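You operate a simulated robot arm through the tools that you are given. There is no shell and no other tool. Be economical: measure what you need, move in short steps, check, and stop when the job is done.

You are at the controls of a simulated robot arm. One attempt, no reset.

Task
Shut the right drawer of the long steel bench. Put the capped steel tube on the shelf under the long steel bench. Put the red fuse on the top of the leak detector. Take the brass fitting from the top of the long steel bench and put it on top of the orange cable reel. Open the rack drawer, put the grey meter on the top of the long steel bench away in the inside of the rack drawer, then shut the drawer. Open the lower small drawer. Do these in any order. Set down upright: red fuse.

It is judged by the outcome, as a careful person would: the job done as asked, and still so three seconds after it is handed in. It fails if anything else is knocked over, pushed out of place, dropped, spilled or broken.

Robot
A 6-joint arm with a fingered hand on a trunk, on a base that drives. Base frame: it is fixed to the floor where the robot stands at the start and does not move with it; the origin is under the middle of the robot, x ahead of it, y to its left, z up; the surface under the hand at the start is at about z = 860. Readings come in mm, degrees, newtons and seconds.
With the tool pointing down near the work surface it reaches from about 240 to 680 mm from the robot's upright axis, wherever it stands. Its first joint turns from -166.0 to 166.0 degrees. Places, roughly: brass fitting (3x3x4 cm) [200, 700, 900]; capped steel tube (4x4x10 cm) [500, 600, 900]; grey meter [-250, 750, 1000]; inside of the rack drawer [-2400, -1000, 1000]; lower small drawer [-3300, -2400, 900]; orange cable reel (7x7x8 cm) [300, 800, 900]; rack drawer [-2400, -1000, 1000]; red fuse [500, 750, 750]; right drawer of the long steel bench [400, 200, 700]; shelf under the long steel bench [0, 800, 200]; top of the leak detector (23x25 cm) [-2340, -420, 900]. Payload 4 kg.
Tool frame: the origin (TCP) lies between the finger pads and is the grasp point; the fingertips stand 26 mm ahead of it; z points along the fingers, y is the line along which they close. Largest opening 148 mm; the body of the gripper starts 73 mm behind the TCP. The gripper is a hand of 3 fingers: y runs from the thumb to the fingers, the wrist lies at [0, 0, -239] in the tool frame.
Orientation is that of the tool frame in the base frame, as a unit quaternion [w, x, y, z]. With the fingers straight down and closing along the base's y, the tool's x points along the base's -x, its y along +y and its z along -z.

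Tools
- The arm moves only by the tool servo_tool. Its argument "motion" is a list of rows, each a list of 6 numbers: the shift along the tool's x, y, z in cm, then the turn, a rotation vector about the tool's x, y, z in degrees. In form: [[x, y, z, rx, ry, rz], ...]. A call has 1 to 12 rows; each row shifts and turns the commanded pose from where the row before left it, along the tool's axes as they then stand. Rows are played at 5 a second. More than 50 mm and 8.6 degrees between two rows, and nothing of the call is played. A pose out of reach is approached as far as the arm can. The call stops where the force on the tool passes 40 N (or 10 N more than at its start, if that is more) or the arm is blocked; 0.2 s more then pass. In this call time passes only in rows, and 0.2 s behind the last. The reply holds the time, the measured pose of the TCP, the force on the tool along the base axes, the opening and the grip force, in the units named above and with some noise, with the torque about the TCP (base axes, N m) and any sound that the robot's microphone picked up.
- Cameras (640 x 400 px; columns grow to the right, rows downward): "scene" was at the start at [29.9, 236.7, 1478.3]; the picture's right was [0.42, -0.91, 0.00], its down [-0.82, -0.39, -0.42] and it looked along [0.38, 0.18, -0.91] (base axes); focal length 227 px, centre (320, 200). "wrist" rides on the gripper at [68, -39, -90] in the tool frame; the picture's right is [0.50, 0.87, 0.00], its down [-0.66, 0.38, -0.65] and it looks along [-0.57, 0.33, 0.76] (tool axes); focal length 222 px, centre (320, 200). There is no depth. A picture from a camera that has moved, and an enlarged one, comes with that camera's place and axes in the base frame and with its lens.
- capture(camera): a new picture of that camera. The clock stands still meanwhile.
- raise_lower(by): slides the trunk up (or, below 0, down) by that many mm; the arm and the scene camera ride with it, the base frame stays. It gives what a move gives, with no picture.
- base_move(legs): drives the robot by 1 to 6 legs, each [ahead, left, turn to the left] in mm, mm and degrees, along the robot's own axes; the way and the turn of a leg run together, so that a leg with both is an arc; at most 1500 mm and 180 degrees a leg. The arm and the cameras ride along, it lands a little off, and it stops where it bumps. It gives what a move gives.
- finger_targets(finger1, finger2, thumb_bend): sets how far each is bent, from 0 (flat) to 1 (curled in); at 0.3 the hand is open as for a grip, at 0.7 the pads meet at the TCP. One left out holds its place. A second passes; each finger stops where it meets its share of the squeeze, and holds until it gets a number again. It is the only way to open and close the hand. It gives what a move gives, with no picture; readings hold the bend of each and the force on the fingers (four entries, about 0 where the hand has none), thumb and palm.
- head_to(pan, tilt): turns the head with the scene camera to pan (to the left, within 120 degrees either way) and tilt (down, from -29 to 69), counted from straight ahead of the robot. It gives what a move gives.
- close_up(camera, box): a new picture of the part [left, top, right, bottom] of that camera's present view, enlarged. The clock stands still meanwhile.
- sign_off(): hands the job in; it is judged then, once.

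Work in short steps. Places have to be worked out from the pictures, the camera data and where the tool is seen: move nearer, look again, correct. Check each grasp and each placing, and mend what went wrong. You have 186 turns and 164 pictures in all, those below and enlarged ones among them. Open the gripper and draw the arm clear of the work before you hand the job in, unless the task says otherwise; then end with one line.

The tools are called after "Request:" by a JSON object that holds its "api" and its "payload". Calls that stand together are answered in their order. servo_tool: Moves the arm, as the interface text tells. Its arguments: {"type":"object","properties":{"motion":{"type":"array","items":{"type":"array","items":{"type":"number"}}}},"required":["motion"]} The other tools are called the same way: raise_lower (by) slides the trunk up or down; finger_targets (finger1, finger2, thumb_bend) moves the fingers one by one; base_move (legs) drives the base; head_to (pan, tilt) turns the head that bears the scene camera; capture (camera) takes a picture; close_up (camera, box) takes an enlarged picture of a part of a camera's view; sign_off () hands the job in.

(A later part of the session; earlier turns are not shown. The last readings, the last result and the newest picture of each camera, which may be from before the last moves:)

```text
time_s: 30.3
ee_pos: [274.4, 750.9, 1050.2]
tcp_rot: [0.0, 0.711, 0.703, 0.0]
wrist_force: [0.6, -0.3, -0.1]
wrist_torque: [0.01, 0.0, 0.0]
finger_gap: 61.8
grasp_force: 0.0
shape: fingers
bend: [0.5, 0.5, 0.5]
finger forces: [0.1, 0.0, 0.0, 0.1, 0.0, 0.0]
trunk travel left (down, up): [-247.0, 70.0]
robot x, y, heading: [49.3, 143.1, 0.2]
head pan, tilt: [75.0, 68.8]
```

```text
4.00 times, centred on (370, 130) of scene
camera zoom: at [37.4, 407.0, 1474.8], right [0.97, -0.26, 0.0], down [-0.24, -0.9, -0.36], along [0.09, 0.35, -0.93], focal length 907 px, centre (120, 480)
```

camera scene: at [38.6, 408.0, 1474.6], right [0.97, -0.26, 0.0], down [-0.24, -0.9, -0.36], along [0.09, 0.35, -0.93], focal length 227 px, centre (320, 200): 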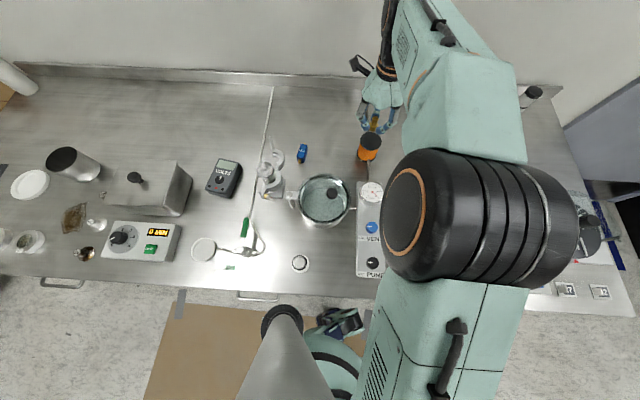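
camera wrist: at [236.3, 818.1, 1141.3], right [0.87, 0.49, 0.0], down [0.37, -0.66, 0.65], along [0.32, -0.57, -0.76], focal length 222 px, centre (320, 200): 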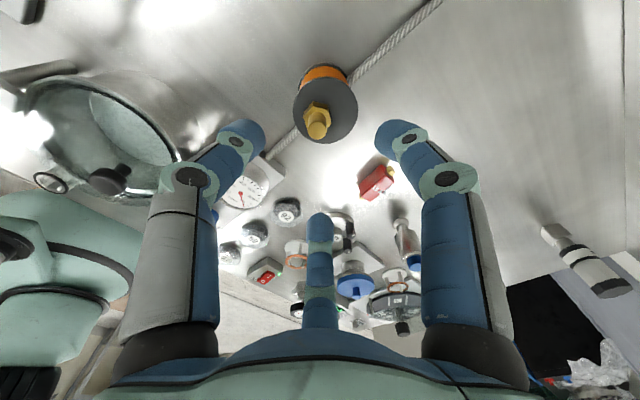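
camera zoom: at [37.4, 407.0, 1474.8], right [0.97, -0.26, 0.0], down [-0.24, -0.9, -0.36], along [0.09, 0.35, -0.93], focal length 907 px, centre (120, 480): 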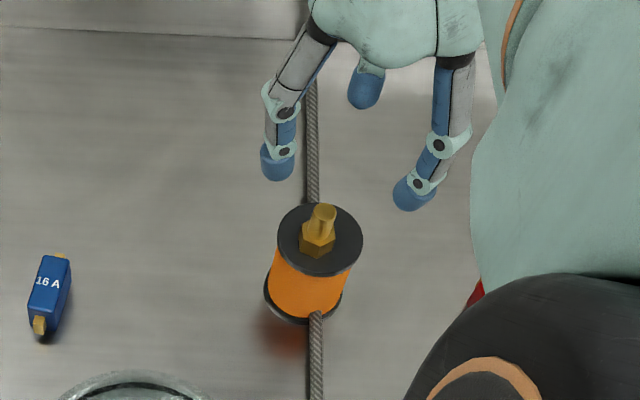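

The fitting stands on the reel. Next is the tube: I'll move above it (~(500,625)), open the hand, and turn the wrist for a tilted approach.

Request:
{"api": "servo_tool", "payload": {"motion": [[-2.1, 3.77, 0, 0, 0, 0], [-2.1, 3.77, 0, 0, 0, 0], [-2.1, 3.77, 0, 0, 0, 0], [-2.1, 3.77, 0, 0, 0, 0], [-2.1, 3.77, 0, 0, 0, 0], [-2.1, 3.77, 0, 0, 0, 0], [0, 0, 0, 0, 0, 8], [0, 0, 0, 0, 0, 8], [0, 0, 0, 0, 0, 8]]}}

Request:
{"api": "finger_targets", "payload": {"finger1": 0.36, "finger2": 0.36, "thumb_bend": 0.36}}

Request:
{"api": "capture", "payload": {"camera": "wrist"}}

Request:
{"api": "capture", "payload": {"camera": "scene"}}

```text
time_s: 32.3
ee_pos: [498.9, 623.6, 1049.3]
tcp_rot: [0.0, 0.843, 0.539, 0.0]
wrist_force: [-0.3, 0.2, 0.3]
wrist_torque: [-0.01, 0.02, 0.0]
finger_gap: 61.8
grasp_force: 0.1
shape: fingers
bend: [0.5, 0.5, 0.5]
finger forces: [0.0, 0.0, 0.0, 0.0, 0.1, 0.0]
trunk travel left (down, up): [-247.0, 70.0]
robot x, y, heading: [48.4, 142.7, -0.0]
head pan, tilt: [75.0, 68.8]
```

```text
time_s: 33.3
ee_pos: [498.7, 622.9, 1049.5]
tcp_rot: [0.0, 0.843, 0.539, 0.0]
wrist_force: [-0.1, -0.7, 0.2]
wrist_torque: [-0.03, -0.03, -0.01]
finger_gap: 107.9
grasp_force: 0.0
shape: fingers
bend: [0.36, 0.36, 0.36]
finger forces: [0.0, 0.1, 0.1, 0.0, 0.0, 0.0]
trunk travel left (down, up): [-247.0, 70.0]
robot x, y, heading: [48.6, 140.1, -0.1]
head pan, tilt: [75.0, 68.8]
```

```text
127 pictures are left
camera wrist: at [491.4, 700.6, 1140.6], right [1.0, 0.09, 0.0], down [0.07, -0.75, 0.65], along [0.06, -0.65, -0.76], focal length 222 px, centre (320, 200)
```

wrist: 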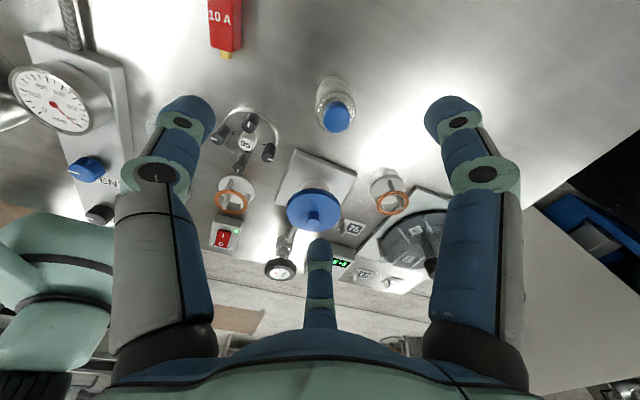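

```text
126 pictures are left
camera scene: at [37.5, 407.5, 1474.7], right [0.97, -0.26, 0.0], down [-0.24, -0.9, -0.36], along [0.09, 0.35, -0.93], focal length 227 px, centre (320, 200)
```

scene: 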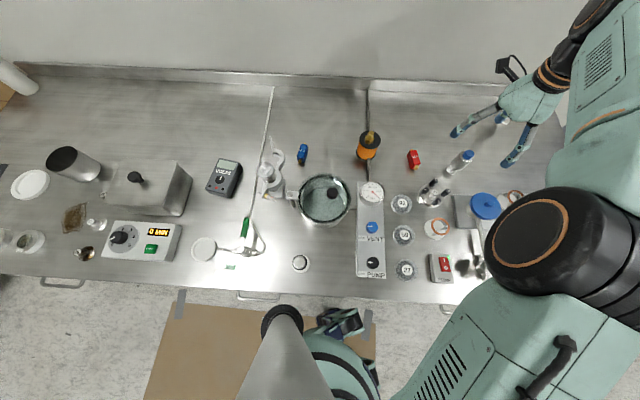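

The tube axis is at (513,631). I'll tilt the hand 40° (approach from the robot side), trim the position, and view before descending.

Request:
{"api": "servo_tool", "payload": {"motion": [[0, 0, 0, 0, 8, 0], [0, 0, 0, 0, 8, 0], [0, 0, 0, 0, 8, 0], [0, 0, 0, 0, 8, 0], [0, 0, 0, 0, 8, 0], [1.0, 0.94, 0.84, 0, 0, 0]]}}

Request:
{"api": "capture", "payload": {"camera": "wrist"}}

Request:
{"api": "head_to", "payload": {"pan": 50, "tilt": 60}}

Request:
{"api": "capture", "payload": {"camera": "scene"}}

```text
time_s: 34.7
ee_pos: [514.0, 631.6, 1049.4]
tcp_rot: [-0.185, 0.791, 0.507, 0.288]
wrist_force: [-0.1, -0.7, 0.9]
wrist_torque: [-0.02, -0.02, -0.01]
finger_gap: 107.6
grasp_force: 0.2
shape: fingers
bend: [0.36, 0.36, 0.36]
finger forces: [0.1, 0.0, 0.1, 0.1, 0.0, 0.0]
trunk travel left (down, up): [-247.0, 70.0]
robot x, y, heading: [45.0, 143.0, 0.0]
head pan, tilt: [75.0, 68.8]
```

```text
125 pictures are left
camera wrist: at [475.2, 641.8, 1162.2], right [0.95, -0.01, 0.32], down [-0.04, -1.0, 0.08], along [0.32, -0.09, -0.94], focal length 222 px, centre (320, 200)
```

wrist: 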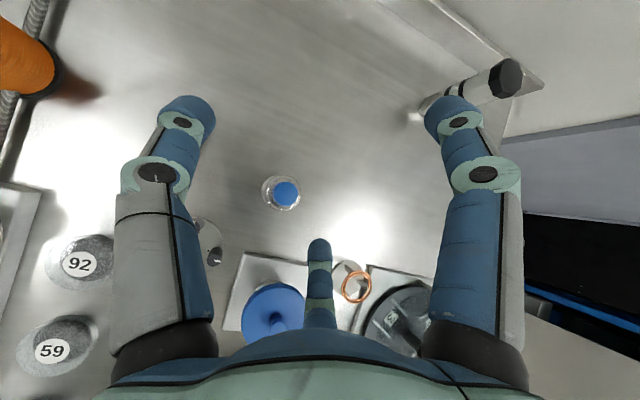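

```text
time_s: 35.6
ee_pos: [512.7, 630.9, 1049.2]
tcp_rot: [-0.185, 0.791, 0.507, 0.288]
wrist_force: [0.4, 0.1, 0.0]
wrist_torque: [0.01, -0.02, -0.02]
finger_gap: 107.6
grasp_force: 0.1
shape: fingers
bend: [0.36, 0.36, 0.36]
finger forces: [0.1, 0.1, 0.1, 0.0, 0.0, 0.1]
trunk travel left (down, up): [-247.0, 70.0]
robot x, y, heading: [48.2, 144.5, -0.2]
head pan, tilt: [50.0, 60.0]
```

```text
124 pictures are left
camera scene: at [65.9, 404.7, 1484.1], right [0.77, -0.64, 0.0], down [-0.55, -0.67, -0.5], along [0.32, 0.38, -0.87], focal length 227 px, centre (320, 200)
```

scene: 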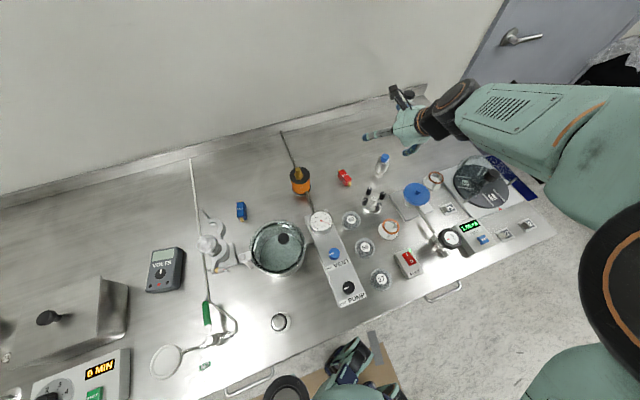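

The tube is centred below the tilted hand. I'll narrow the fingers slightly and descend vertically in steps.

Request:
{"api": "finger_targets", "payload": {"finger1": 0.4, "finger2": 0.4, "thumb_bend": 0.4}}

Request:
{"api": "servo_tool", "payload": {"motion": [[-1.93, 0, 2.3, 0, 0, 0], [-1.93, 0, 2.3, 0, 0, 0], [-1.29, 0, 1.53, 0, 0, 0]]}}

Request:
{"api": "capture", "payload": {"camera": "wrist"}}

Request:
{"api": "close_up", "payload": {"camera": "scene", "box": [320, 70, 480, 220]}}

```text
time_s: 36.6
ee_pos: [513.8, 631.7, 1049.9]
tcp_rot: [-0.185, 0.791, 0.507, 0.288]
wrist_force: [0.8, 0.8, 0.6]
wrist_torque: [0.01, 0.03, 0.01]
finger_gap: 95.4
grasp_force: 0.0
shape: fingers
bend: [0.4, 0.4, 0.4]
finger forces: [0.0, 0.1, 0.1, 0.0, 0.1, 0.0]
trunk travel left (down, up): [-247.0, 70.0]
robot x, y, heading: [50.5, 140.1, 0.3]
head pan, tilt: [50.0, 60.0]
```

```text
time_s: 37.4
ee_pos: [512.4, 631.5, 968.7]
tcp_rot: [-0.185, 0.791, 0.508, 0.288]
wrist_force: [-0.4, -0.2, 0.2]
wrist_torque: [0.0, -0.01, -0.02]
finger_gap: 95.6
grasp_force: 0.1
shape: fingers
bend: [0.4, 0.4, 0.4]
finger forces: [0.0, 0.0, 0.0, 0.0, 0.0, 0.1]
trunk travel left (down, up): [-247.0, 70.0]
robot x, y, heading: [44.9, 141.9, 0.1]
head pan, tilt: [50.0, 60.0]
```

```text
123 pictures are left
camera wrist: at [474.3, 641.9, 1082.1], right [0.95, -0.01, 0.32], down [-0.04, -1.0, 0.08], along [0.32, -0.09, -0.94], focal length 222 px, centre (320, 200)
```

wrist: 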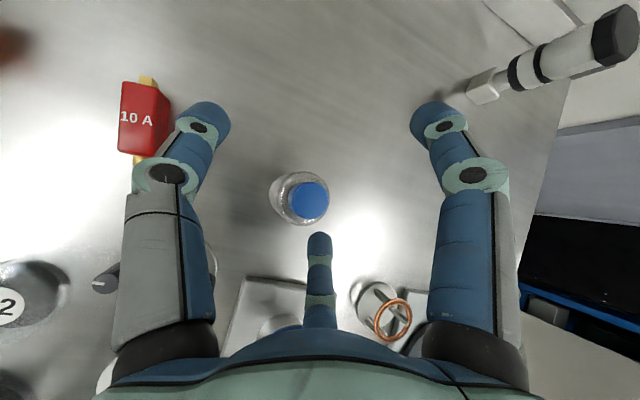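

```text
2.67 times, centred on (400, 145) of scene
camera zoom: at [66.1, 404.8, 1484.1], right [0.77, -0.64, 0.0], down [-0.56, -0.66, -0.5], along [0.32, 0.38, -0.87], focal length 604 px, centre (107, 347)
```

zoom: 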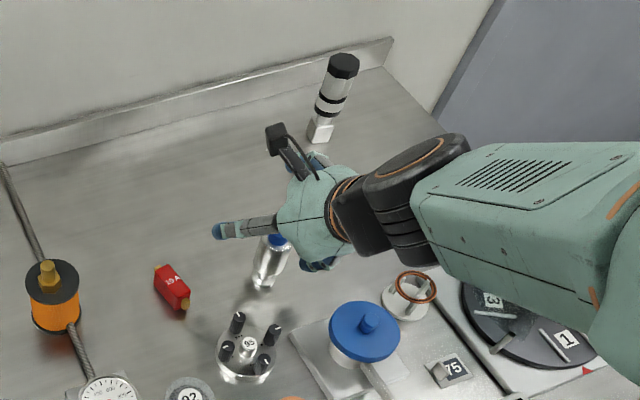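

Alignment is good. I'll lower the last 40 mm and close the hand on the tube.

Request:
{"api": "servo_tool", "payload": {"motion": [[-1.29, -0.15, 1.53, 0, 0, 0], [-1.29, 0, 1.53, 0, 0, 0]]}}

Request:
{"api": "finger_targets", "payload": {"finger1": 0.7, "finger2": 0.7, "thumb_bend": 0.7}}

Request:
{"api": "capture", "payload": {"camera": "wrist"}}

Request:
{"api": "close_up", "payload": {"camera": "scene", "box": [320, 70, 480, 220]}}

```text
time_s: 38.0
ee_pos: [511.4, 633.3, 928.4]
tcp_rot: [-0.184, 0.791, 0.507, 0.287]
wrist_force: [-0.5, -0.1, 0.1]
wrist_torque: [-0.04, 0.01, -0.04]
finger_gap: 95.6
grasp_force: 0.1
shape: fingers
bend: [0.4, 0.4, 0.4]
finger forces: [0.0, 0.0, 0.0, 0.0, 0.1, 0.1]
trunk travel left (down, up): [-247.0, 70.0]
robot x, y, heading: [49.7, 145.5, 0.0]
head pan, tilt: [50.0, 60.0]
```

```text
time_s: 39.0
ee_pos: [512.1, 632.3, 930.9]
tcp_rot: [-0.185, 0.791, 0.507, 0.288]
wrist_force: [0.0, -0.2, -0.6]
wrist_torque: [-0.02, 0.01, -0.02]
finger_gap: 24.0
grasp_force: 14.6
shape: fingers
bend: [0.63, 0.57, 0.63]
finger forces: [5.5, 11.1, 0.0, 0.1, 12.7, 0.1]
trunk travel left (down, up): [-247.0, 70.0]
robot x, y, heading: [50.5, 138.3, 0.1]
head pan, tilt: [50.0, 60.0]
```

```text
121 pictures are left
camera wrist: at [472.8, 642.6, 1042.8], right [0.95, -0.01, 0.32], down [-0.04, -1.0, 0.08], along [0.32, -0.09, -0.94], focal length 222 px, centre (320, 200)
```

wrist: 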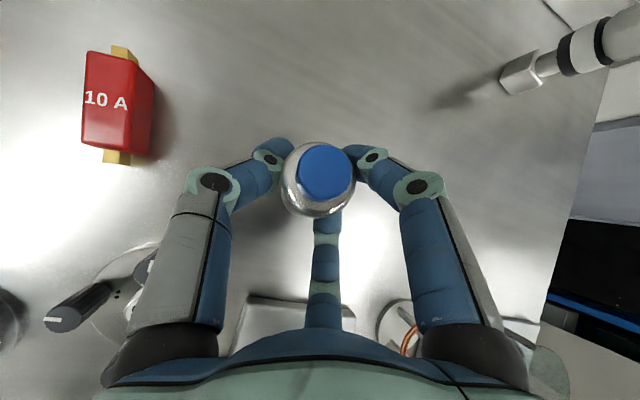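

```text
2.67 times, centred on (400, 145) of scene
camera zoom: at [66.0, 404.7, 1484.1], right [0.77, -0.64, 0.0], down [-0.56, -0.66, -0.5], along [0.32, 0.38, -0.87], focal length 604 px, centre (107, 347)
```

zoom: 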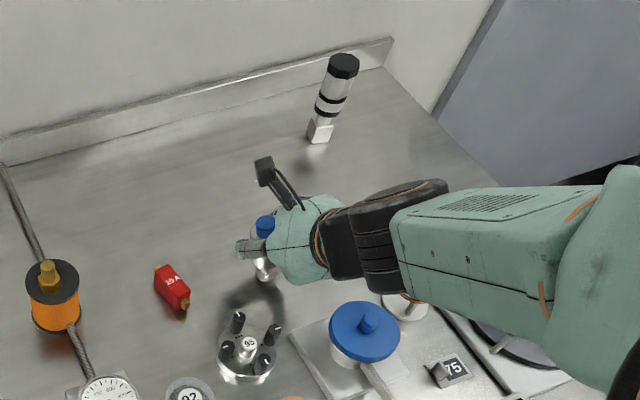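

The tube is gripped at 14.6 N. I'll lift straight up 130 mm and check that it's still vertical.

Request:
{"api": "servo_tool", "payload": {"motion": [[1.29, 0, -1.53, 0, 0, 0], [1.93, 0, -2.3, 0, 0, 0], [2.57, 0, -3.06, 0, 0, 0], [2.57, 0, -3.06, 0, 0, 0]]}}

Request:
{"api": "capture", "payload": {"camera": "wrist"}}

Request:
{"api": "close_up", "payload": {"camera": "scene", "box": [320, 50, 480, 220]}}

```text
time_s: 40.0
ee_pos: [509.7, 633.0, 1058.8]
tcp_rot: [-0.184, 0.791, 0.508, 0.288]
wrist_force: [0.0, -0.3, -1.1]
wrist_torque: [0.0, 0.02, 0.01]
finger_gap: 24.0
grasp_force: 14.7
shape: fingers
bend: [0.63, 0.57, 0.63]
finger forces: [5.4, 11.0, 0.0, 0.0, 12.7, 0.0]
trunk travel left (down, up): [-247.0, 70.0]
robot x, y, heading: [50.8, 142.0, -0.0]
head pan, tilt: [50.0, 60.0]
```

```text
119 pictures are left
camera wrist: at [472.5, 642.5, 1171.3], right [0.95, -0.01, 0.32], down [-0.04, -1.0, 0.08], along [0.32, -0.09, -0.94], focal length 222 px, centre (320, 200)
```

wrist: 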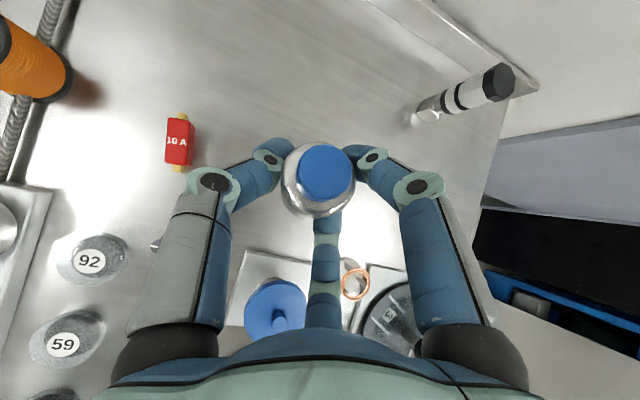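

```text
2.35 times, centred on (400, 135) of scene
camera zoom: at [65.7, 404.4, 1484.1], right [0.77, -0.64, 0.0], down [-0.56, -0.66, -0.5], along [0.32, 0.38, -0.87], focal length 533 px, centre (132, 353)
```

zoom: 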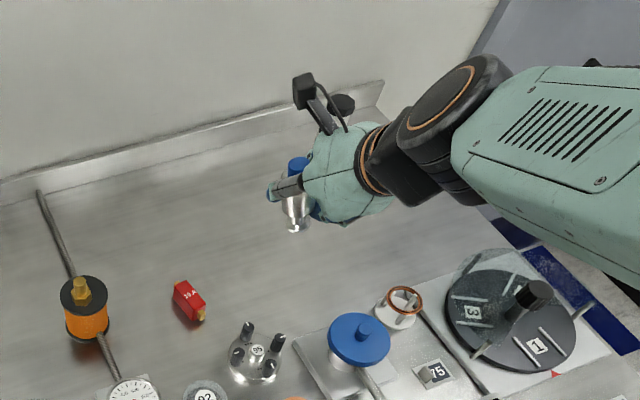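

The tube is held upright. Before backing away from the bench, I'll look behind (to −y) for floor obstacles.

Request:
{"api": "head_to", "payload": {"pan": -100, "tilt": 35}}

Request:
{"api": "capture", "payload": {"camera": "scene"}}

```text
time_s: 42.3
ee_pos: [511.1, 632.8, 1058.1]
tcp_rot: [-0.184, 0.791, 0.506, 0.289]
wrist_force: [-0.6, -0.2, -1.4]
wrist_torque: [-0.01, 0.02, -0.01]
finger_gap: 23.7
grasp_force: 14.7
shape: fingers
bend: [0.63, 0.57, 0.63]
finger forces: [5.5, 11.0, 0.0, 0.0, 12.6, 0.0]
trunk travel left (down, up): [-247.0, 70.0]
robot x, y, heading: [44.8, 142.3, 0.2]
head pan, tilt: [-100.0, 35.0]
```

```text
117 pictures are left
camera scene: at [8.2, 266.8, 1518.4], right [-0.99, 0.17, 0.0], down [0.1, 0.57, -0.82], along [-0.14, -0.81, -0.57], focal length 227 px, centre (320, 200)
```

scene: 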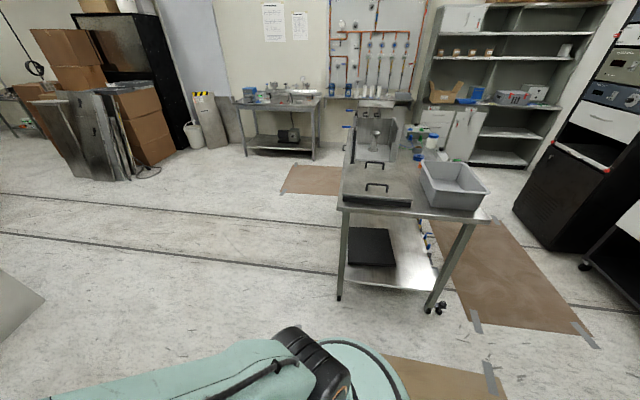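

There's a cart behind, its nearest leg at about (−300,−660); backing 500 mm along the bench normal leaves ~370 mm. I'll raise the trunk 50 mm for clearance, then back off.

Request:
{"api": "raise_lower", "payload": {"by": 50}}

Request:
{"api": "base_move", "payload": {"legs": [[-150, -435, 0]]}}

Request:
{"api": "head_to", "payload": {"pan": 75, "tilt": 45}}

Request:
{"api": "capture", "payload": {"camera": "scene"}}

```text
time_s: 43.2
ee_pos: [510.7, 631.3, 1110.3]
tcp_rot: [-0.184, 0.791, 0.507, 0.288]
wrist_force: [0.1, -0.6, -1.4]
wrist_torque: [0.0, -0.03, -0.03]
finger_gap: 24.2
grasp_force: 14.5
shape: fingers
bend: [0.63, 0.57, 0.63]
finger forces: [5.5, 10.8, 0.1, 0.1, 12.6, 0.1]
trunk travel left (down, up): [-297.0, 20.0]
robot x, y, heading: [48.6, 142.8, -0.1]
head pan, tilt: [-100.0, 35.0]
```

```text
time_s: 47.6
ee_pos: [364.4, 192.3, 1110.9]
tcp_rot: [-0.184, 0.793, 0.504, 0.289]
wrist_force: [-0.6, 0.2, -2.1]
wrist_torque: [0.01, -0.02, 0.01]
finger_gap: 24.0
grasp_force: 14.6
shape: fingers
bend: [0.63, 0.57, 0.63]
finger forces: [5.6, 10.8, 0.0, 0.0, 12.5, 0.0]
trunk travel left (down, up): [-297.0, 20.0]
robot x, y, heading: [-103.7, -293.2, -0.3]
head pan, tilt: [-100.0, 35.0]
```

```text
time_s: 50.2
ee_pos: [366.5, 191.7, 1109.5]
tcp_rot: [-0.184, 0.793, 0.504, 0.288]
wrist_force: [0.4, 0.1, -0.8]
wrist_torque: [-0.05, 0.0, 0.01]
finger_gap: 24.0
grasp_force: 14.3
shape: fingers
bend: [0.63, 0.57, 0.63]
finger forces: [5.6, 10.9, 0.1, 0.0, 12.6, 0.1]
trunk travel left (down, up): [-297.0, 20.0]
robot x, y, heading: [-100.4, -293.0, -0.6]
head pan, tilt: [75.0, 45.0]
```

```text
116 pictures are left
camera scene: at [-107.0, -4.2, 1558.0], right [0.96, -0.26, 0.0], down [-0.19, -0.68, -0.71], along [0.19, 0.68, -0.71], focal length 227 px, centre (320, 200)
```

scene: 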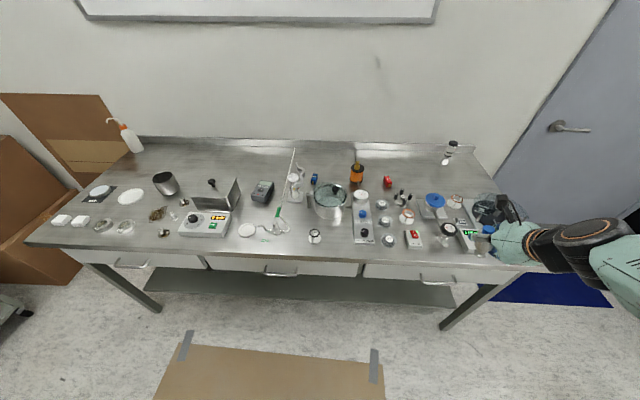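

The shelf is set back ~100 mm from the bench front, and the middle is clear. I'll bring the hand in front of the robot along the bench normal, away from the bench, and lower the trunk.

Request:
{"api": "servo_tool", "payload": {"motion": [[-1.51, -3.86, -1.27, 0, 0, 0], [-1.51, -3.86, -1.27, 0, 0, 0], [-1.51, -3.86, -1.27, 0, 0, 0], [-1.51, -3.86, -1.27, 0, 0, 0], [-1.51, -3.86, -1.27, 0, 0, 0], [-1.51, -3.86, -1.27, 0, 0, 0], [-1.51, -3.86, -1.27, 0, 0, 0]]}}

Request:
{"api": "raise_lower", "payload": {"by": -297}}

Request:
{"api": "head_to", "payload": {"pan": 72, "tilt": 40}}

Request:
{"api": "capture", "payload": {"camera": "scene"}}

```text
time_s: 51.9
ee_pos: [61.0, 180.4, 1111.5]
tcp_rot: [-0.184, 0.792, 0.505, 0.289]
wrist_force: [-0.4, -0.2, -1.2]
wrist_torque: [-0.01, -0.01, 0.01]
finger_gap: 23.6
grasp_force: 14.7
shape: fingers
bend: [0.64, 0.57, 0.63]
finger forces: [5.3, 10.7, 0.1, 0.0, 12.3, 0.1]
trunk travel left (down, up): [-297.0, 20.0]
robot x, y, heading: [-99.5, -297.0, -0.3]
head pan, tilt: [75.0, 45.0]
```

```text
time_s: 54.8
ee_pos: [62.5, 181.8, 813.4]
tcp_rot: [-0.184, 0.793, 0.505, 0.288]
wrist_force: [-0.2, -0.2, -0.9]
wrist_torque: [0.02, 0.04, 0.01]
finger_gap: 23.6
grasp_force: 14.3
shape: fingers
bend: [0.64, 0.57, 0.63]
finger forces: [5.4, 10.6, 0.0, 0.0, 12.2, 0.0]
trunk travel left (down, up): [0.0, 317.0]
robot x, y, heading: [-102.0, -295.8, -0.4]
head pan, tilt: [75.0, 45.0]
```

```text
time_s: 55.5
ee_pos: [61.7, 180.7, 813.1]
tcp_rot: [-0.184, 0.793, 0.504, 0.288]
wrist_force: [-0.7, 0.1, -1.6]
wrist_torque: [-0.02, 0.0, 0.0]
finger_gap: 23.6
grasp_force: 14.1
shape: fingers
bend: [0.64, 0.57, 0.63]
finger forces: [5.3, 10.4, 0.0, 0.0, 12.2, 0.1]
trunk travel left (down, up): [0.0, 317.0]
robot x, y, heading: [-101.2, -295.6, -0.2]
head pan, tilt: [72.0, 40.0]
```

```text
115 pictures are left
camera scene: at [-47.8, -2.2, 1264.2], right [0.95, -0.31, 0.0], down [-0.2, -0.61, -0.77], along [0.24, 0.73, -0.64], focal length 227 px, centre (320, 200)
```

scene: 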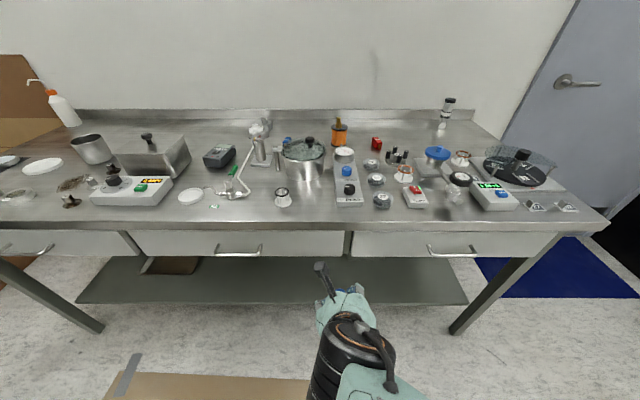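

The shelf is clear in front of the hand. I'll lower the arm with the tube well in front of the bench.

Request:
{"api": "servo_tool", "payload": {"motion": [[-3.1, 0, 3.7, 0, 0, 0], [-3.1, 0, 3.7, 0, 0, 0], [-3.1, 0, 3.7, 0, 0, 0], [-3.1, 0, 3.7, 0, 0, 0], [-3.1, 0, 3.7, 0, 0, 0], [-3.1, 0, 3.7, 0, 0, 0], [-3.1, 0, 3.7, 0, 0, 0], [-3.1, 0, 3.7, 0, 0, 0], [-3.1, 0, 3.7, 0, 0, 0]]}}

Request:
{"api": "capture", "payload": {"camera": "scene"}}

Request:
{"api": "capture", "payload": {"camera": "wrist"}}

```text
time_s: 57.5
ee_pos: [198.5, 320.8, 651.4]
tcp_rot: [-0.178, 0.796, 0.508, 0.277]
wrist_force: [0.3, -0.5, -1.6]
wrist_torque: [-0.02, -0.02, 0.06]
finger_gap: 23.7
grasp_force: 13.8
shape: fingers
bend: [0.64, 0.57, 0.63]
finger forces: [5.5, 10.4, 0.0, 0.1, 12.0, 0.0]
out of reach, approached as far as the arm can: row 1, 2, 3, 4, 5, 6, 7, 8, 9
trunk travel left (down, up): [0.0, 317.0]
robot x, y, heading: [-101.6, -293.4, -0.2]
head pan, tilt: [72.0, 40.0]
```

```text
114 pictures are left
camera scene: at [-47.6, -2.0, 1264.1], right [0.95, -0.31, 0.0], down [-0.2, -0.61, -0.77], along [0.24, 0.73, -0.64], focal length 227 px, centre (320, 200)
```

scene: 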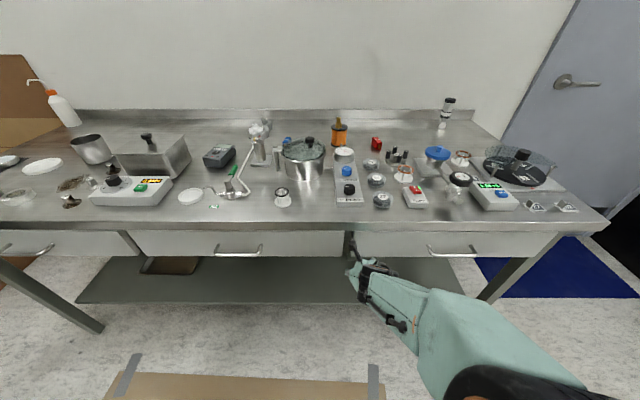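

```text
113 pictures are left
camera wrist: at [160.2, 333.9, 765.0], right [0.95, -0.01, 0.31], down [-0.04, -0.99, 0.1], along [0.31, -0.11, -0.95], focal length 222 px, centre (320, 200)
```

wrist: 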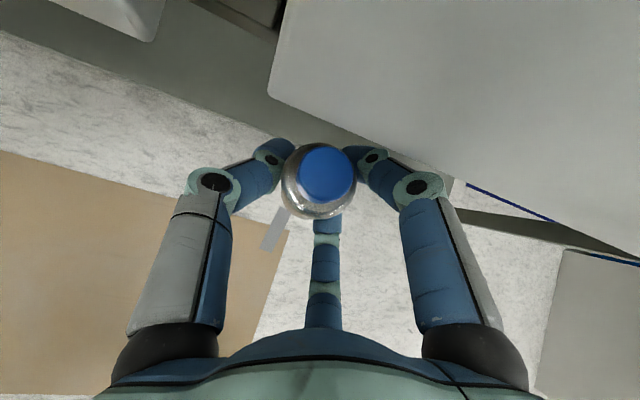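

The lowering went out of reach and the arm slid outward to its limit, close to the drawer fronts (no contact force). The arm must be nearly straight for low reaches, so I'll first back the base 80 mm away from the bench.

Request:
{"api": "base_move", "payload": {"legs": [[-26, -76, 0]]}}

Request:
{"api": "head_to", "payload": {"pan": 60, "tilt": 50}}

Request:
{"api": "capture", "payload": {"camera": "scene"}}

```text
time_s: 58.8
ee_pos: [169.7, 246.1, 651.9]
tcp_rot: [-0.177, 0.796, 0.508, 0.278]
wrist_force: [0.7, 0.8, -2.5]
wrist_torque: [-0.01, 0.02, 0.01]
finger_gap: 24.0
grasp_force: 13.8
shape: fingers
bend: [0.64, 0.57, 0.63]
finger forces: [5.5, 10.4, 0.0, 0.1, 12.1, 0.0]
trunk travel left (down, up): [0.0, 317.0]
robot x, y, heading: [-127.1, -370.7, 0.1]
head pan, tilt: [72.0, 40.0]
```

```text
time_s: 59.6
ee_pos: [170.2, 245.4, 652.4]
tcp_rot: [-0.177, 0.796, 0.508, 0.278]
wrist_force: [0.4, 0.4, -2.1]
wrist_torque: [0.01, 0.0, 0.04]
finger_gap: 23.8
grasp_force: 14.6
shape: fingers
bend: [0.64, 0.57, 0.63]
finger forces: [5.5, 10.4, 0.1, 0.0, 12.1, 0.1]
trunk travel left (down, up): [0.0, 317.0]
robot x, y, heading: [-125.7, -370.9, -0.1]
head pan, tilt: [60.0, 50.0]
```

```text
112 pictures are left
camera scene: at [-62.4, -91.4, 1250.0], right [0.86, -0.5, 0.0], down [-0.39, -0.66, -0.64], along [0.32, 0.56, -0.77], focal length 227 px, centre (320, 200)
```

scene: 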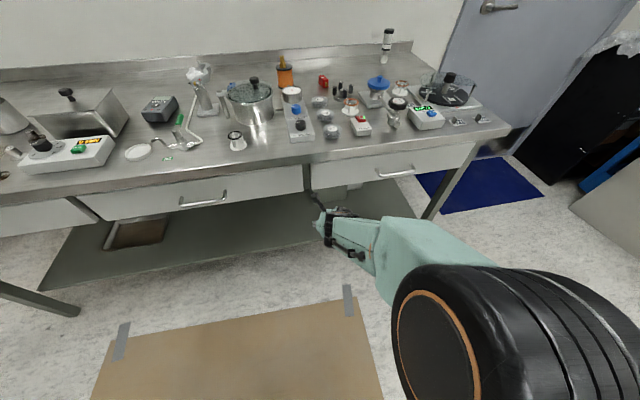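

All clear. I'll lower along the arm's near-straight reach curve (slightly outward while going down), still in front of the bench.

Request:
{"api": "servo_tool", "payload": {"motion": [[-1.88, 0, 3.64, 0, 0, 0], [-1.88, 0, 3.64, 0, 0, 0], [-1.88, 0, 3.64, 0, 0, 0]]}}

```text
time_s: 60.4
ee_pos: [197.3, 293.3, 547.4]
tcp_rot: [-0.176, 0.797, 0.509, 0.275]
wrist_force: [-1.2, -0.5, -2.2]
wrist_torque: [-0.01, 0.0, 0.03]
finger_gap: 23.5
grasp_force: 14.2
shape: fingers
bend: [0.64, 0.57, 0.63]
finger forces: [5.5, 10.3, 0.0, 0.0, 11.9, 0.0]
out of reach, approached as far as the arm can: row 1, 2, 3
trunk travel left (down, up): [0.0, 317.0]
robot x, y, heading: [-131.4, -368.3, -0.4]
head pan, tilt: [60.0, 50.0]
```

The reach boundary is milder than I feared (r≈739 at z=547). I'll continue down along that curve.

Request:
{"api": "servo_tool", "payload": {"motion": [[-2.28, 0, 3.96, 0, 0, 0], [-2.28, 0, 3.96, 0, 0, 0], [-2.74, 0, 3.58, 0, 0, 0], [-2.89, 0, 3.45, 0, 0, 0]]}}

Request:
{"api": "capture", "payload": {"camera": "scene"}}

```text
time_s: 61.4
ee_pos: [207.8, 312.8, 365.6]
tcp_rot: [-0.177, 0.796, 0.508, 0.277]
wrist_force: [0.2, 0.4, -1.8]
wrist_torque: [-0.01, -0.01, 0.0]
finger_gap: 24.0
grasp_force: 14.0
shape: fingers
bend: [0.64, 0.57, 0.63]
finger forces: [5.5, 10.2, 0.0, 0.0, 12.0, 0.0]
out of reach, approached as far as the arm can: row 1, 3
trunk travel left (down, up): [0.0, 317.0]
robot x, y, heading: [-126.3, -370.0, -0.2]
head pan, tilt: [60.0, 50.0]
```

```text
111 pictures are left
camera scene: at [-62.3, -91.4, 1250.0], right [0.86, -0.5, 0.0], down [-0.39, -0.66, -0.64], along [0.32, 0.56, -0.77], focal length 227 px, centre (320, 200)
```

scene: 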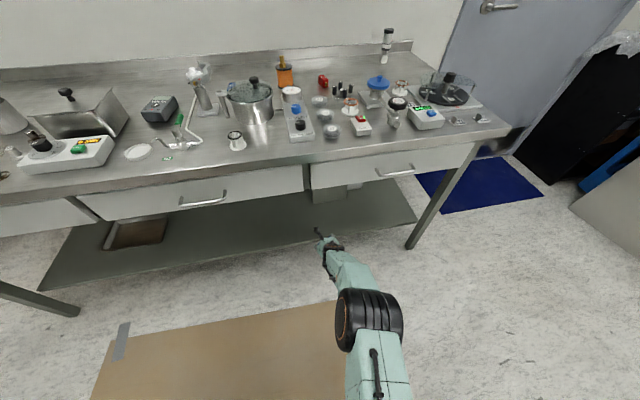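

The hand is low and in front of the shelf. I'll use the wrist camera to measure the shelf edge and tube attitude.

Request:
{"api": "capture", "payload": {"camera": "wrist"}}

Request:
{"api": "close_up", "payload": {"camera": "scene", "box": [200, 160, 440, 310]}}

```text
110 pictures are left
camera wrist: at [170.7, 325.5, 479.9], right [0.95, -0.01, 0.31], down [-0.04, -0.99, 0.1], along [0.31, -0.11, -0.95], focal length 222 px, centre (320, 200)
```

wrist: 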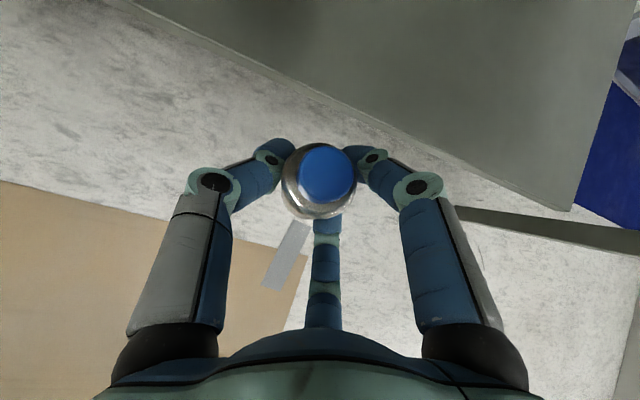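

```text
2.67 times, centred on (320, 235) of scene
camera zoom: at [-62.3, -91.4, 1250.0], right [0.86, -0.5, 0.0], down [-0.39, -0.66, -0.64], along [0.32, 0.56, -0.77], focal length 604 px, centre (320, 107)
```

zoom: 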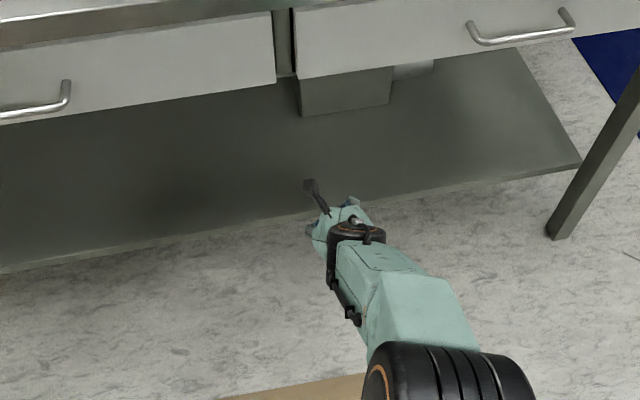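

Triangulating the shelf corner gives the shelf surface at z≈237, so the tube touches down at TCP z≈308. I'll drop to z≈338, then drive 206 mm toward the bench so the tube is over the shelf.

Request:
{"api": "servo_tool", "payload": {"motion": [[-1.8, 0, 2.14, 0, 0, 0]]}}

Request:
{"api": "base_move", "payload": {"legs": [[40, 117, 0]]}}

Request:
{"api": "capture", "payload": {"camera": "scene"}}

Request:
{"api": "capture", "payload": {"camera": "wrist"}}

```text
time_s: 61.8
ee_pos: [207.4, 311.9, 340.2]
tcp_rot: [-0.178, 0.796, 0.508, 0.278]
wrist_force: [0.0, 0.4, -1.8]
wrist_torque: [-0.05, 0.0, 0.0]
finger_gap: 23.9
grasp_force: 13.8
shape: fingers
bend: [0.64, 0.57, 0.63]
finger forces: [5.6, 10.2, 0.0, 0.0, 12.0, 0.1]
trunk travel left (down, up): [0.0, 317.0]
robot x, y, heading: [-127.4, -368.1, -0.4]
head pan, tilt: [60.0, 50.0]
```

```text
time_s: 63.4
ee_pos: [247.1, 428.3, 340.5]
tcp_rot: [-0.178, 0.795, 0.509, 0.278]
wrist_force: [-0.3, 0.0, -1.8]
wrist_torque: [0.02, 0.02, 0.0]
finger_gap: 23.6
grasp_force: 14.2
shape: fingers
bend: [0.64, 0.57, 0.63]
finger forces: [5.5, 10.1, 0.0, 0.0, 12.1, 0.0]
trunk travel left (down, up): [0.0, 317.0]
robot x, y, heading: [-86.1, -254.7, -0.2]
head pan, tilt: [60.0, 50.0]
```

```text
108 pictures are left
camera scene: at [-21.5, 24.9, 1250.0], right [0.86, -0.5, 0.0], down [-0.39, -0.66, -0.64], along [0.32, 0.56, -0.77], focal length 227 px, centre (320, 200)
```

scene: 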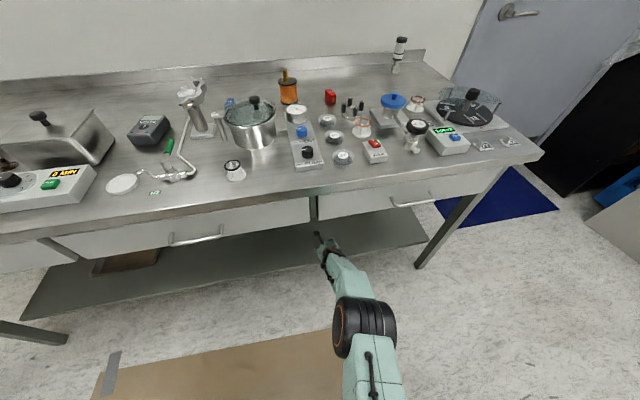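

```text
107 pictures are left
camera wrist: at [211.1, 441.5, 453.0], right [0.95, -0.01, 0.31], down [-0.04, -0.99, 0.1], along [0.31, -0.11, -0.95], focal length 222 px, centre (320, 200)
```

wrist: 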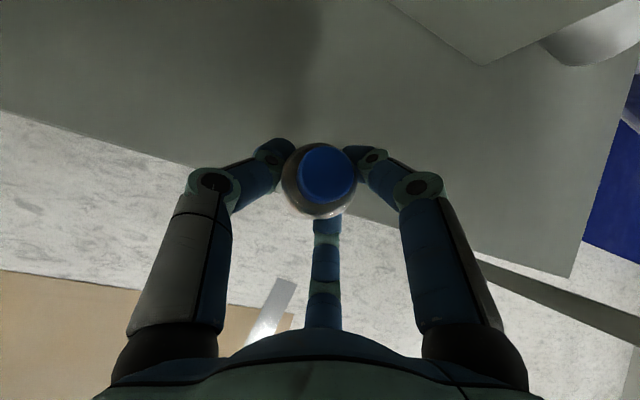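

The route is clear. I'll drive 90 mm further so the tube is about 95 mm inside the shelf edge.

Request:
{"api": "base_move", "payload": {"legs": [[29, 87, 0]]}}

Request:
{"api": "capture", "payload": {"camera": "wrist"}}

Request:
{"api": "capture", "payload": {"camera": "scene"}}

```text
time_s: 64.9
ee_pos: [276.0, 516.9, 339.7]
tcp_rot: [-0.179, 0.794, 0.51, 0.278]
wrist_force: [0.0, 0.5, -2.1]
wrist_torque: [0.0, -0.01, -0.04]
finger_gap: 23.8
grasp_force: 13.5
shape: fingers
bend: [0.64, 0.57, 0.63]
finger forces: [5.6, 10.2, 0.0, 0.0, 12.0, 0.1]
trunk travel left (down, up): [0.0, 317.0]
robot x, y, heading: [-59.8, -165.5, -0.0]
head pan, tilt: [60.0, 50.0]
```

```text
106 pictures are left
camera wrist: at [239.2, 529.6, 453.0], right [0.95, -0.01, 0.31], down [-0.04, -0.99, 0.1], along [0.31, -0.11, -0.95], focal length 222 px, centre (320, 200)
```

wrist: 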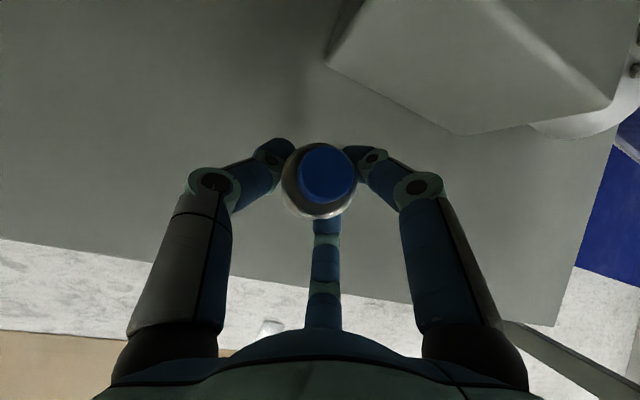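

```text
105 pictures are left
camera scene: at [7.6, 112.6, 1250.0], right [0.87, -0.5, 0.0], down [-0.38, -0.66, -0.64], along [0.32, 0.56, -0.77], focal length 227 px, centre (320, 200)
```

scene: 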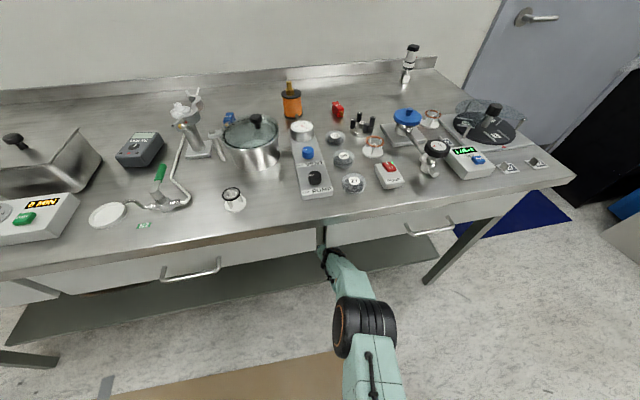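

The tube is over the shelf, 100 mm in from the edge. I'll lower in small steps until contact.

Request:
{"api": "servo_tool", "payload": {"motion": [[-0.63, 0, 0.78, 0, 0, 0], [-0.63, 0, 0.78, 0, 0, 0], [-0.25, 0, 0.31, 0, 0, 0]]}}

```text
time_s: 65.7
ee_pos: [276.0, 517.0, 316.1]
tcp_rot: [-0.178, 0.795, 0.51, 0.277]
wrist_force: [0.2, 0.3, -1.1]
wrist_torque: [-0.02, -0.01, -0.03]
finger_gap: 23.7
grasp_force: 13.6
shape: fingers
bend: [0.64, 0.57, 0.63]
finger forces: [5.6, 10.1, 0.0, 0.0, 12.0, 0.0]
trunk travel left (down, up): [0.0, 317.0]
robot x, y, heading: [-59.1, -165.0, -0.1]
head pan, tilt: [60.0, 50.0]
```

No contact yet at z=316. I'll go on in 3 mm steps.

Request:
{"api": "servo_tool", "payload": {"motion": [[-0.19, 0, 0.23, 0, 0, 0], [-0.19, 0, 0.23, 0, 0, 0]]}}

Request:
{"api": "servo_tool", "payload": {"motion": [[-0.19, 0, 0.23, 0, 0, 0]]}}

```text
time_s: 66.3
ee_pos: [276.2, 516.9, 310.4]
tcp_rot: [-0.179, 0.795, 0.51, 0.277]
wrist_force: [0.4, 0.4, -2.6]
wrist_torque: [-0.03, 0.03, 0.04]
finger_gap: 23.9
grasp_force: 13.7
shape: fingers
bend: [0.64, 0.57, 0.63]
finger forces: [5.6, 10.1, 0.0, 0.0, 12.0, 0.0]
trunk travel left (down, up): [0.0, 317.0]
robot x, y, heading: [-51.4, -166.4, -0.0]
head pan, tilt: [60.0, 50.0]
```

```text
time_s: 66.7
ee_pos: [275.9, 516.0, 306.5]
tcp_rot: [-0.179, 0.795, 0.509, 0.277]
wrist_force: [-0.1, 0.0, -1.5]
wrist_torque: [-0.01, -0.01, 0.0]
finger_gap: 23.3
grasp_force: 14.4
shape: fingers
bend: [0.64, 0.57, 0.63]
finger forces: [5.5, 10.1, 0.0, 0.0, 12.0, 0.0]
trunk travel left (down, up): [0.0, 317.0]
robot x, y, heading: [-55.0, -166.9, -0.2]
head pan, tilt: [60.0, 50.0]
```

Still free at z=306. Continuing in 3 mm steps and watching the vertical force.

Request:
{"api": "servo_tool", "payload": {"motion": [[-0.19, 0, 0.23, 0, 0, 0], [-0.13, 0, 0.16, 0, 0, 0]]}}

Request:
{"api": "servo_tool", "payload": {"motion": [[-0.19, 0, 0.23, 0, 0, 0]]}}

Request:
{"api": "capture", "payload": {"camera": "wrist"}}

```text
time_s: 67.3
ee_pos: [276.0, 516.2, 302.3]
tcp_rot: [-0.178, 0.796, 0.509, 0.277]
wrist_force: [-0.2, 0.5, -1.7]
wrist_torque: [-0.01, 0.02, 0.01]
finger_gap: 23.5
grasp_force: 14.2
shape: fingers
bend: [0.64, 0.57, 0.63]
finger forces: [5.6, 10.1, 0.0, 0.0, 12.1, 0.0]
trunk travel left (down, up): [0.0, 317.0]
robot x, y, heading: [-57.2, -170.4, -0.0]
head pan, tilt: [60.0, 50.0]
```

```text
time_s: 67.7
ee_pos: [275.8, 515.7, 297.6]
tcp_rot: [-0.179, 0.795, 0.509, 0.278]
wrist_force: [-0.8, 0.3, -1.5]
wrist_torque: [0.0, 0.0, -0.05]
finger_gap: 23.2
grasp_force: 14.2
shape: fingers
bend: [0.64, 0.57, 0.63]
finger forces: [5.4, 10.1, 0.0, 0.0, 11.9, 0.0]
trunk travel left (down, up): [0.0, 317.0]
robot x, y, heading: [-59.1, -166.8, -0.3]
head pan, tilt: [60.0, 50.0]
```

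```text
104 pictures are left
camera wrist: at [239.3, 528.6, 411.6], right [0.95, -0.01, 0.31], down [-0.04, -0.99, 0.1], along [0.31, -0.11, -0.95], focal length 222 px, centre (320, 200)
```

wrist: 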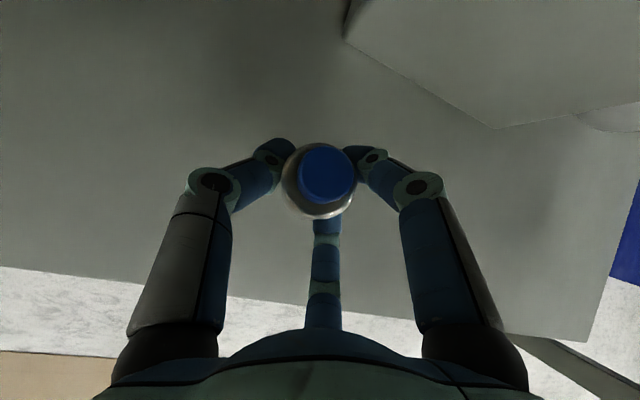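

Still no contact; the shelf is a little lower than estimated. I'll continue in small steps.

Request:
{"api": "servo_tool", "payload": {"motion": [[-0.19, 0, 0.23, 0, 0, 0], [-0.19, 0, 0.23, 0, 0, 0]]}}

Request:
{"api": "servo_tool", "payload": {"motion": [[-0.19, 0, 0.23, 0, 0, 0], [-0.19, 0, 0.23, 0, 0, 0]]}}

```text
time_s: 68.3
ee_pos: [275.8, 516.3, 293.2]
tcp_rot: [-0.179, 0.795, 0.51, 0.277]
wrist_force: [0.7, 0.1, -2.1]
wrist_torque: [0.01, 0.02, -0.03]
finger_gap: 23.6
grasp_force: 14.0
shape: fingers
bend: [0.64, 0.57, 0.63]
finger forces: [5.6, 10.0, 0.0, 0.1, 12.0, 0.0]
trunk travel left (down, up): [0.0, 317.0]
robot x, y, heading: [-60.3, -166.4, -0.3]
head pan, tilt: [60.0, 50.0]
```

```text
time_s: 68.9
ee_pos: [275.9, 515.7, 285.9]
tcp_rot: [-0.179, 0.795, 0.51, 0.276]
wrist_force: [0.1, 0.2, 0.3]
wrist_torque: [0.0, 0.03, 0.01]
finger_gap: 17.4
grasp_force: 11.9
shape: fingers
bend: [0.65, 0.58, 0.65]
finger forces: [4.2, 10.6, 0.1, 0.1, 9.2, 0.0]
trunk travel left (down, up): [0.0, 317.0]
robot x, y, heading: [-61.6, -165.3, -0.1]
head pan, tilt: [60.0, 50.0]
```

The load has shifted onto the shelf (vertical force changed and the grip reseated). I'll look before releasing.

Request:
{"api": "close_up", "payload": {"camera": "wrist", "box": [200, 80, 440, 300]}}

```text
1.82 times, centred on (320, 190) of wrist
camera zoom: at [238.4, 528.7, 399.1], right [0.95, -0.01, 0.31], down [-0.04, -0.99, 0.1], along [0.31, -0.11, -0.95], focal length 404 px, centre (320, 218)
```

zoom: 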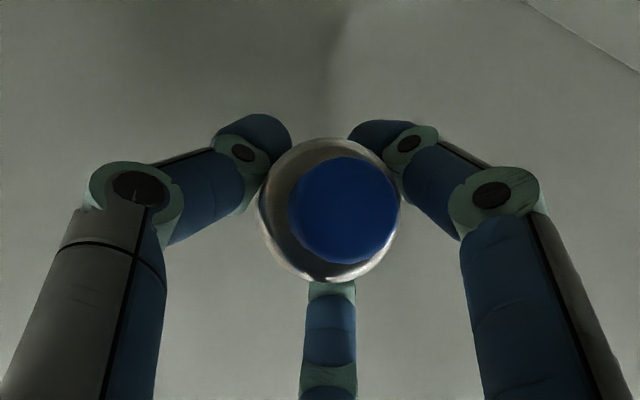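

The tube stands close to vertical. I'll release by opening the fingers moderately.

Request:
{"api": "finger_targets", "payload": {"finger1": 0.5, "finger2": 0.45, "thumb_bend": 0.48}}

Request:
{"api": "close_up", "payload": {"camera": "wrist", "box": [200, 80, 440, 300]}}

```text
time_s: 69.9
ee_pos: [275.6, 516.3, 286.5]
tcp_rot: [-0.178, 0.795, 0.51, 0.277]
wrist_force: [-0.4, -0.1, -0.3]
wrist_torque: [0.01, 0.03, -0.02]
finger_gap: 65.2
grasp_force: 0.0
shape: fingers
bend: [0.5, 0.45, 0.48]
finger forces: [0.0, 0.0, 0.1, 0.1, 0.0, 0.1]
trunk travel left (down, up): [0.0, 317.0]
robot x, y, heading: [-56.8, -165.8, -0.1]
head pan, tilt: [60.0, 50.0]
```

```text
1.82 times, centred on (320, 190) of wrist
camera zoom: at [238.6, 529.1, 400.1], right [0.95, -0.01, 0.31], down [-0.04, -0.99, 0.1], along [0.31, -0.11, -0.95], focal length 404 px, centre (320, 218)
```

zoom: 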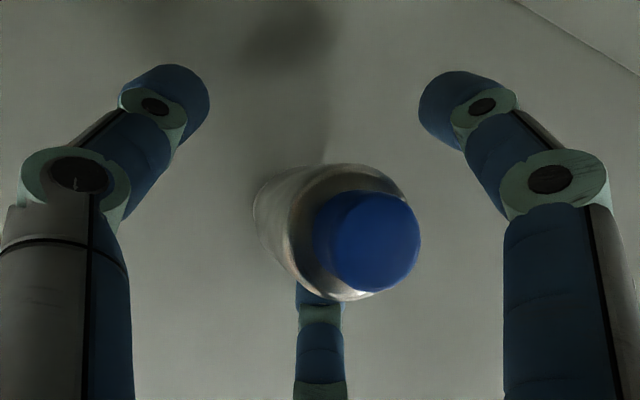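

The tube seems to lean slightly; I'll zoom in further before moving anything.

Request:
{"api": "close_up", "payload": {"camera": "wrist", "box": [270, 130, 390, 220]}}

```text
4.44 times, centred on (330, 175) of wrist
camera zoom: at [238.6, 529.1, 400.1], right [0.95, -0.01, 0.31], down [-0.04, -0.99, 0.1], along [0.31, -0.11, -0.95], focal length 987 px, centre (276, 311)
```

zoom: 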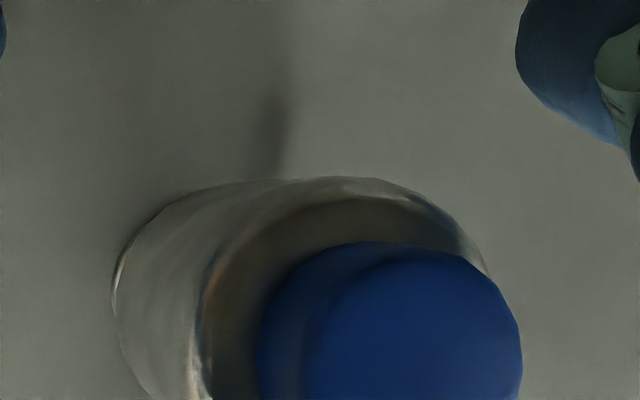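

Checked against the vertical vanishing point, the tube is upright. I'll open further, centre the hand on it (+7 mm along tool y), and look again.

Request:
{"api": "finger_targets", "payload": {"finger1": 0.36, "finger2": 0.36, "thumb_bend": 0.36}}

Request:
{"api": "servo_tool", "payload": {"motion": [[0, 0.6, 0, 0, 0, 0]]}}

Request:
{"api": "capture", "payload": {"camera": "wrist"}}

```text
time_s: 70.9
ee_pos: [276.0, 516.3, 286.8]
tcp_rot: [-0.179, 0.794, 0.509, 0.278]
wrist_force: [-1.5, 0.7, 7.2]
wrist_torque: [-0.28, -0.05, -0.03]
finger_gap: 107.7
grasp_force: 4.0
shape: fingers
bend: [0.36, 0.39, 0.36]
finger forces: [0.0, 7.4, 0.0, 0.0, 0.1, 0.1]
trunk travel left (down, up): [0.0, 317.0]
robot x, y, heading: [-60.8, -164.4, -0.3]
head pan, tilt: [60.0, 50.0]
```

```text
time_s: 71.3
ee_pos: [281.0, 512.9, 286.3]
tcp_rot: [-0.179, 0.794, 0.51, 0.278]
wrist_force: [-0.9, 1.9, 6.0]
wrist_torque: [-0.14, 0.03, -0.08]
finger_gap: 107.8
grasp_force: 2.9
shape: fingers
bend: [0.36, 0.4, 0.36]
finger forces: [0.0, 6.6, 0.1, 0.0, 0.0, 0.1]
trunk travel left (down, up): [0.0, 317.0]
robot x, y, heading: [-58.6, -165.4, 0.1]
head pan, tilt: [60.0, 50.0]
```

```text
100 pictures are left
camera wrist: at [244.0, 525.9, 400.6], right [0.95, -0.01, 0.31], down [-0.04, -0.99, 0.1], along [0.31, -0.11, -0.95], focal length 222 px, centre (320, 200)
```

wrist: 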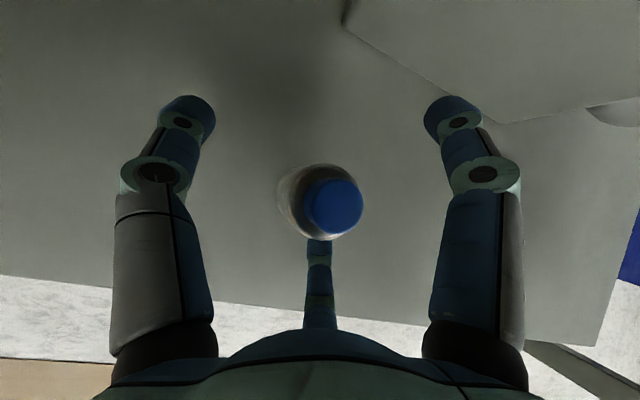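

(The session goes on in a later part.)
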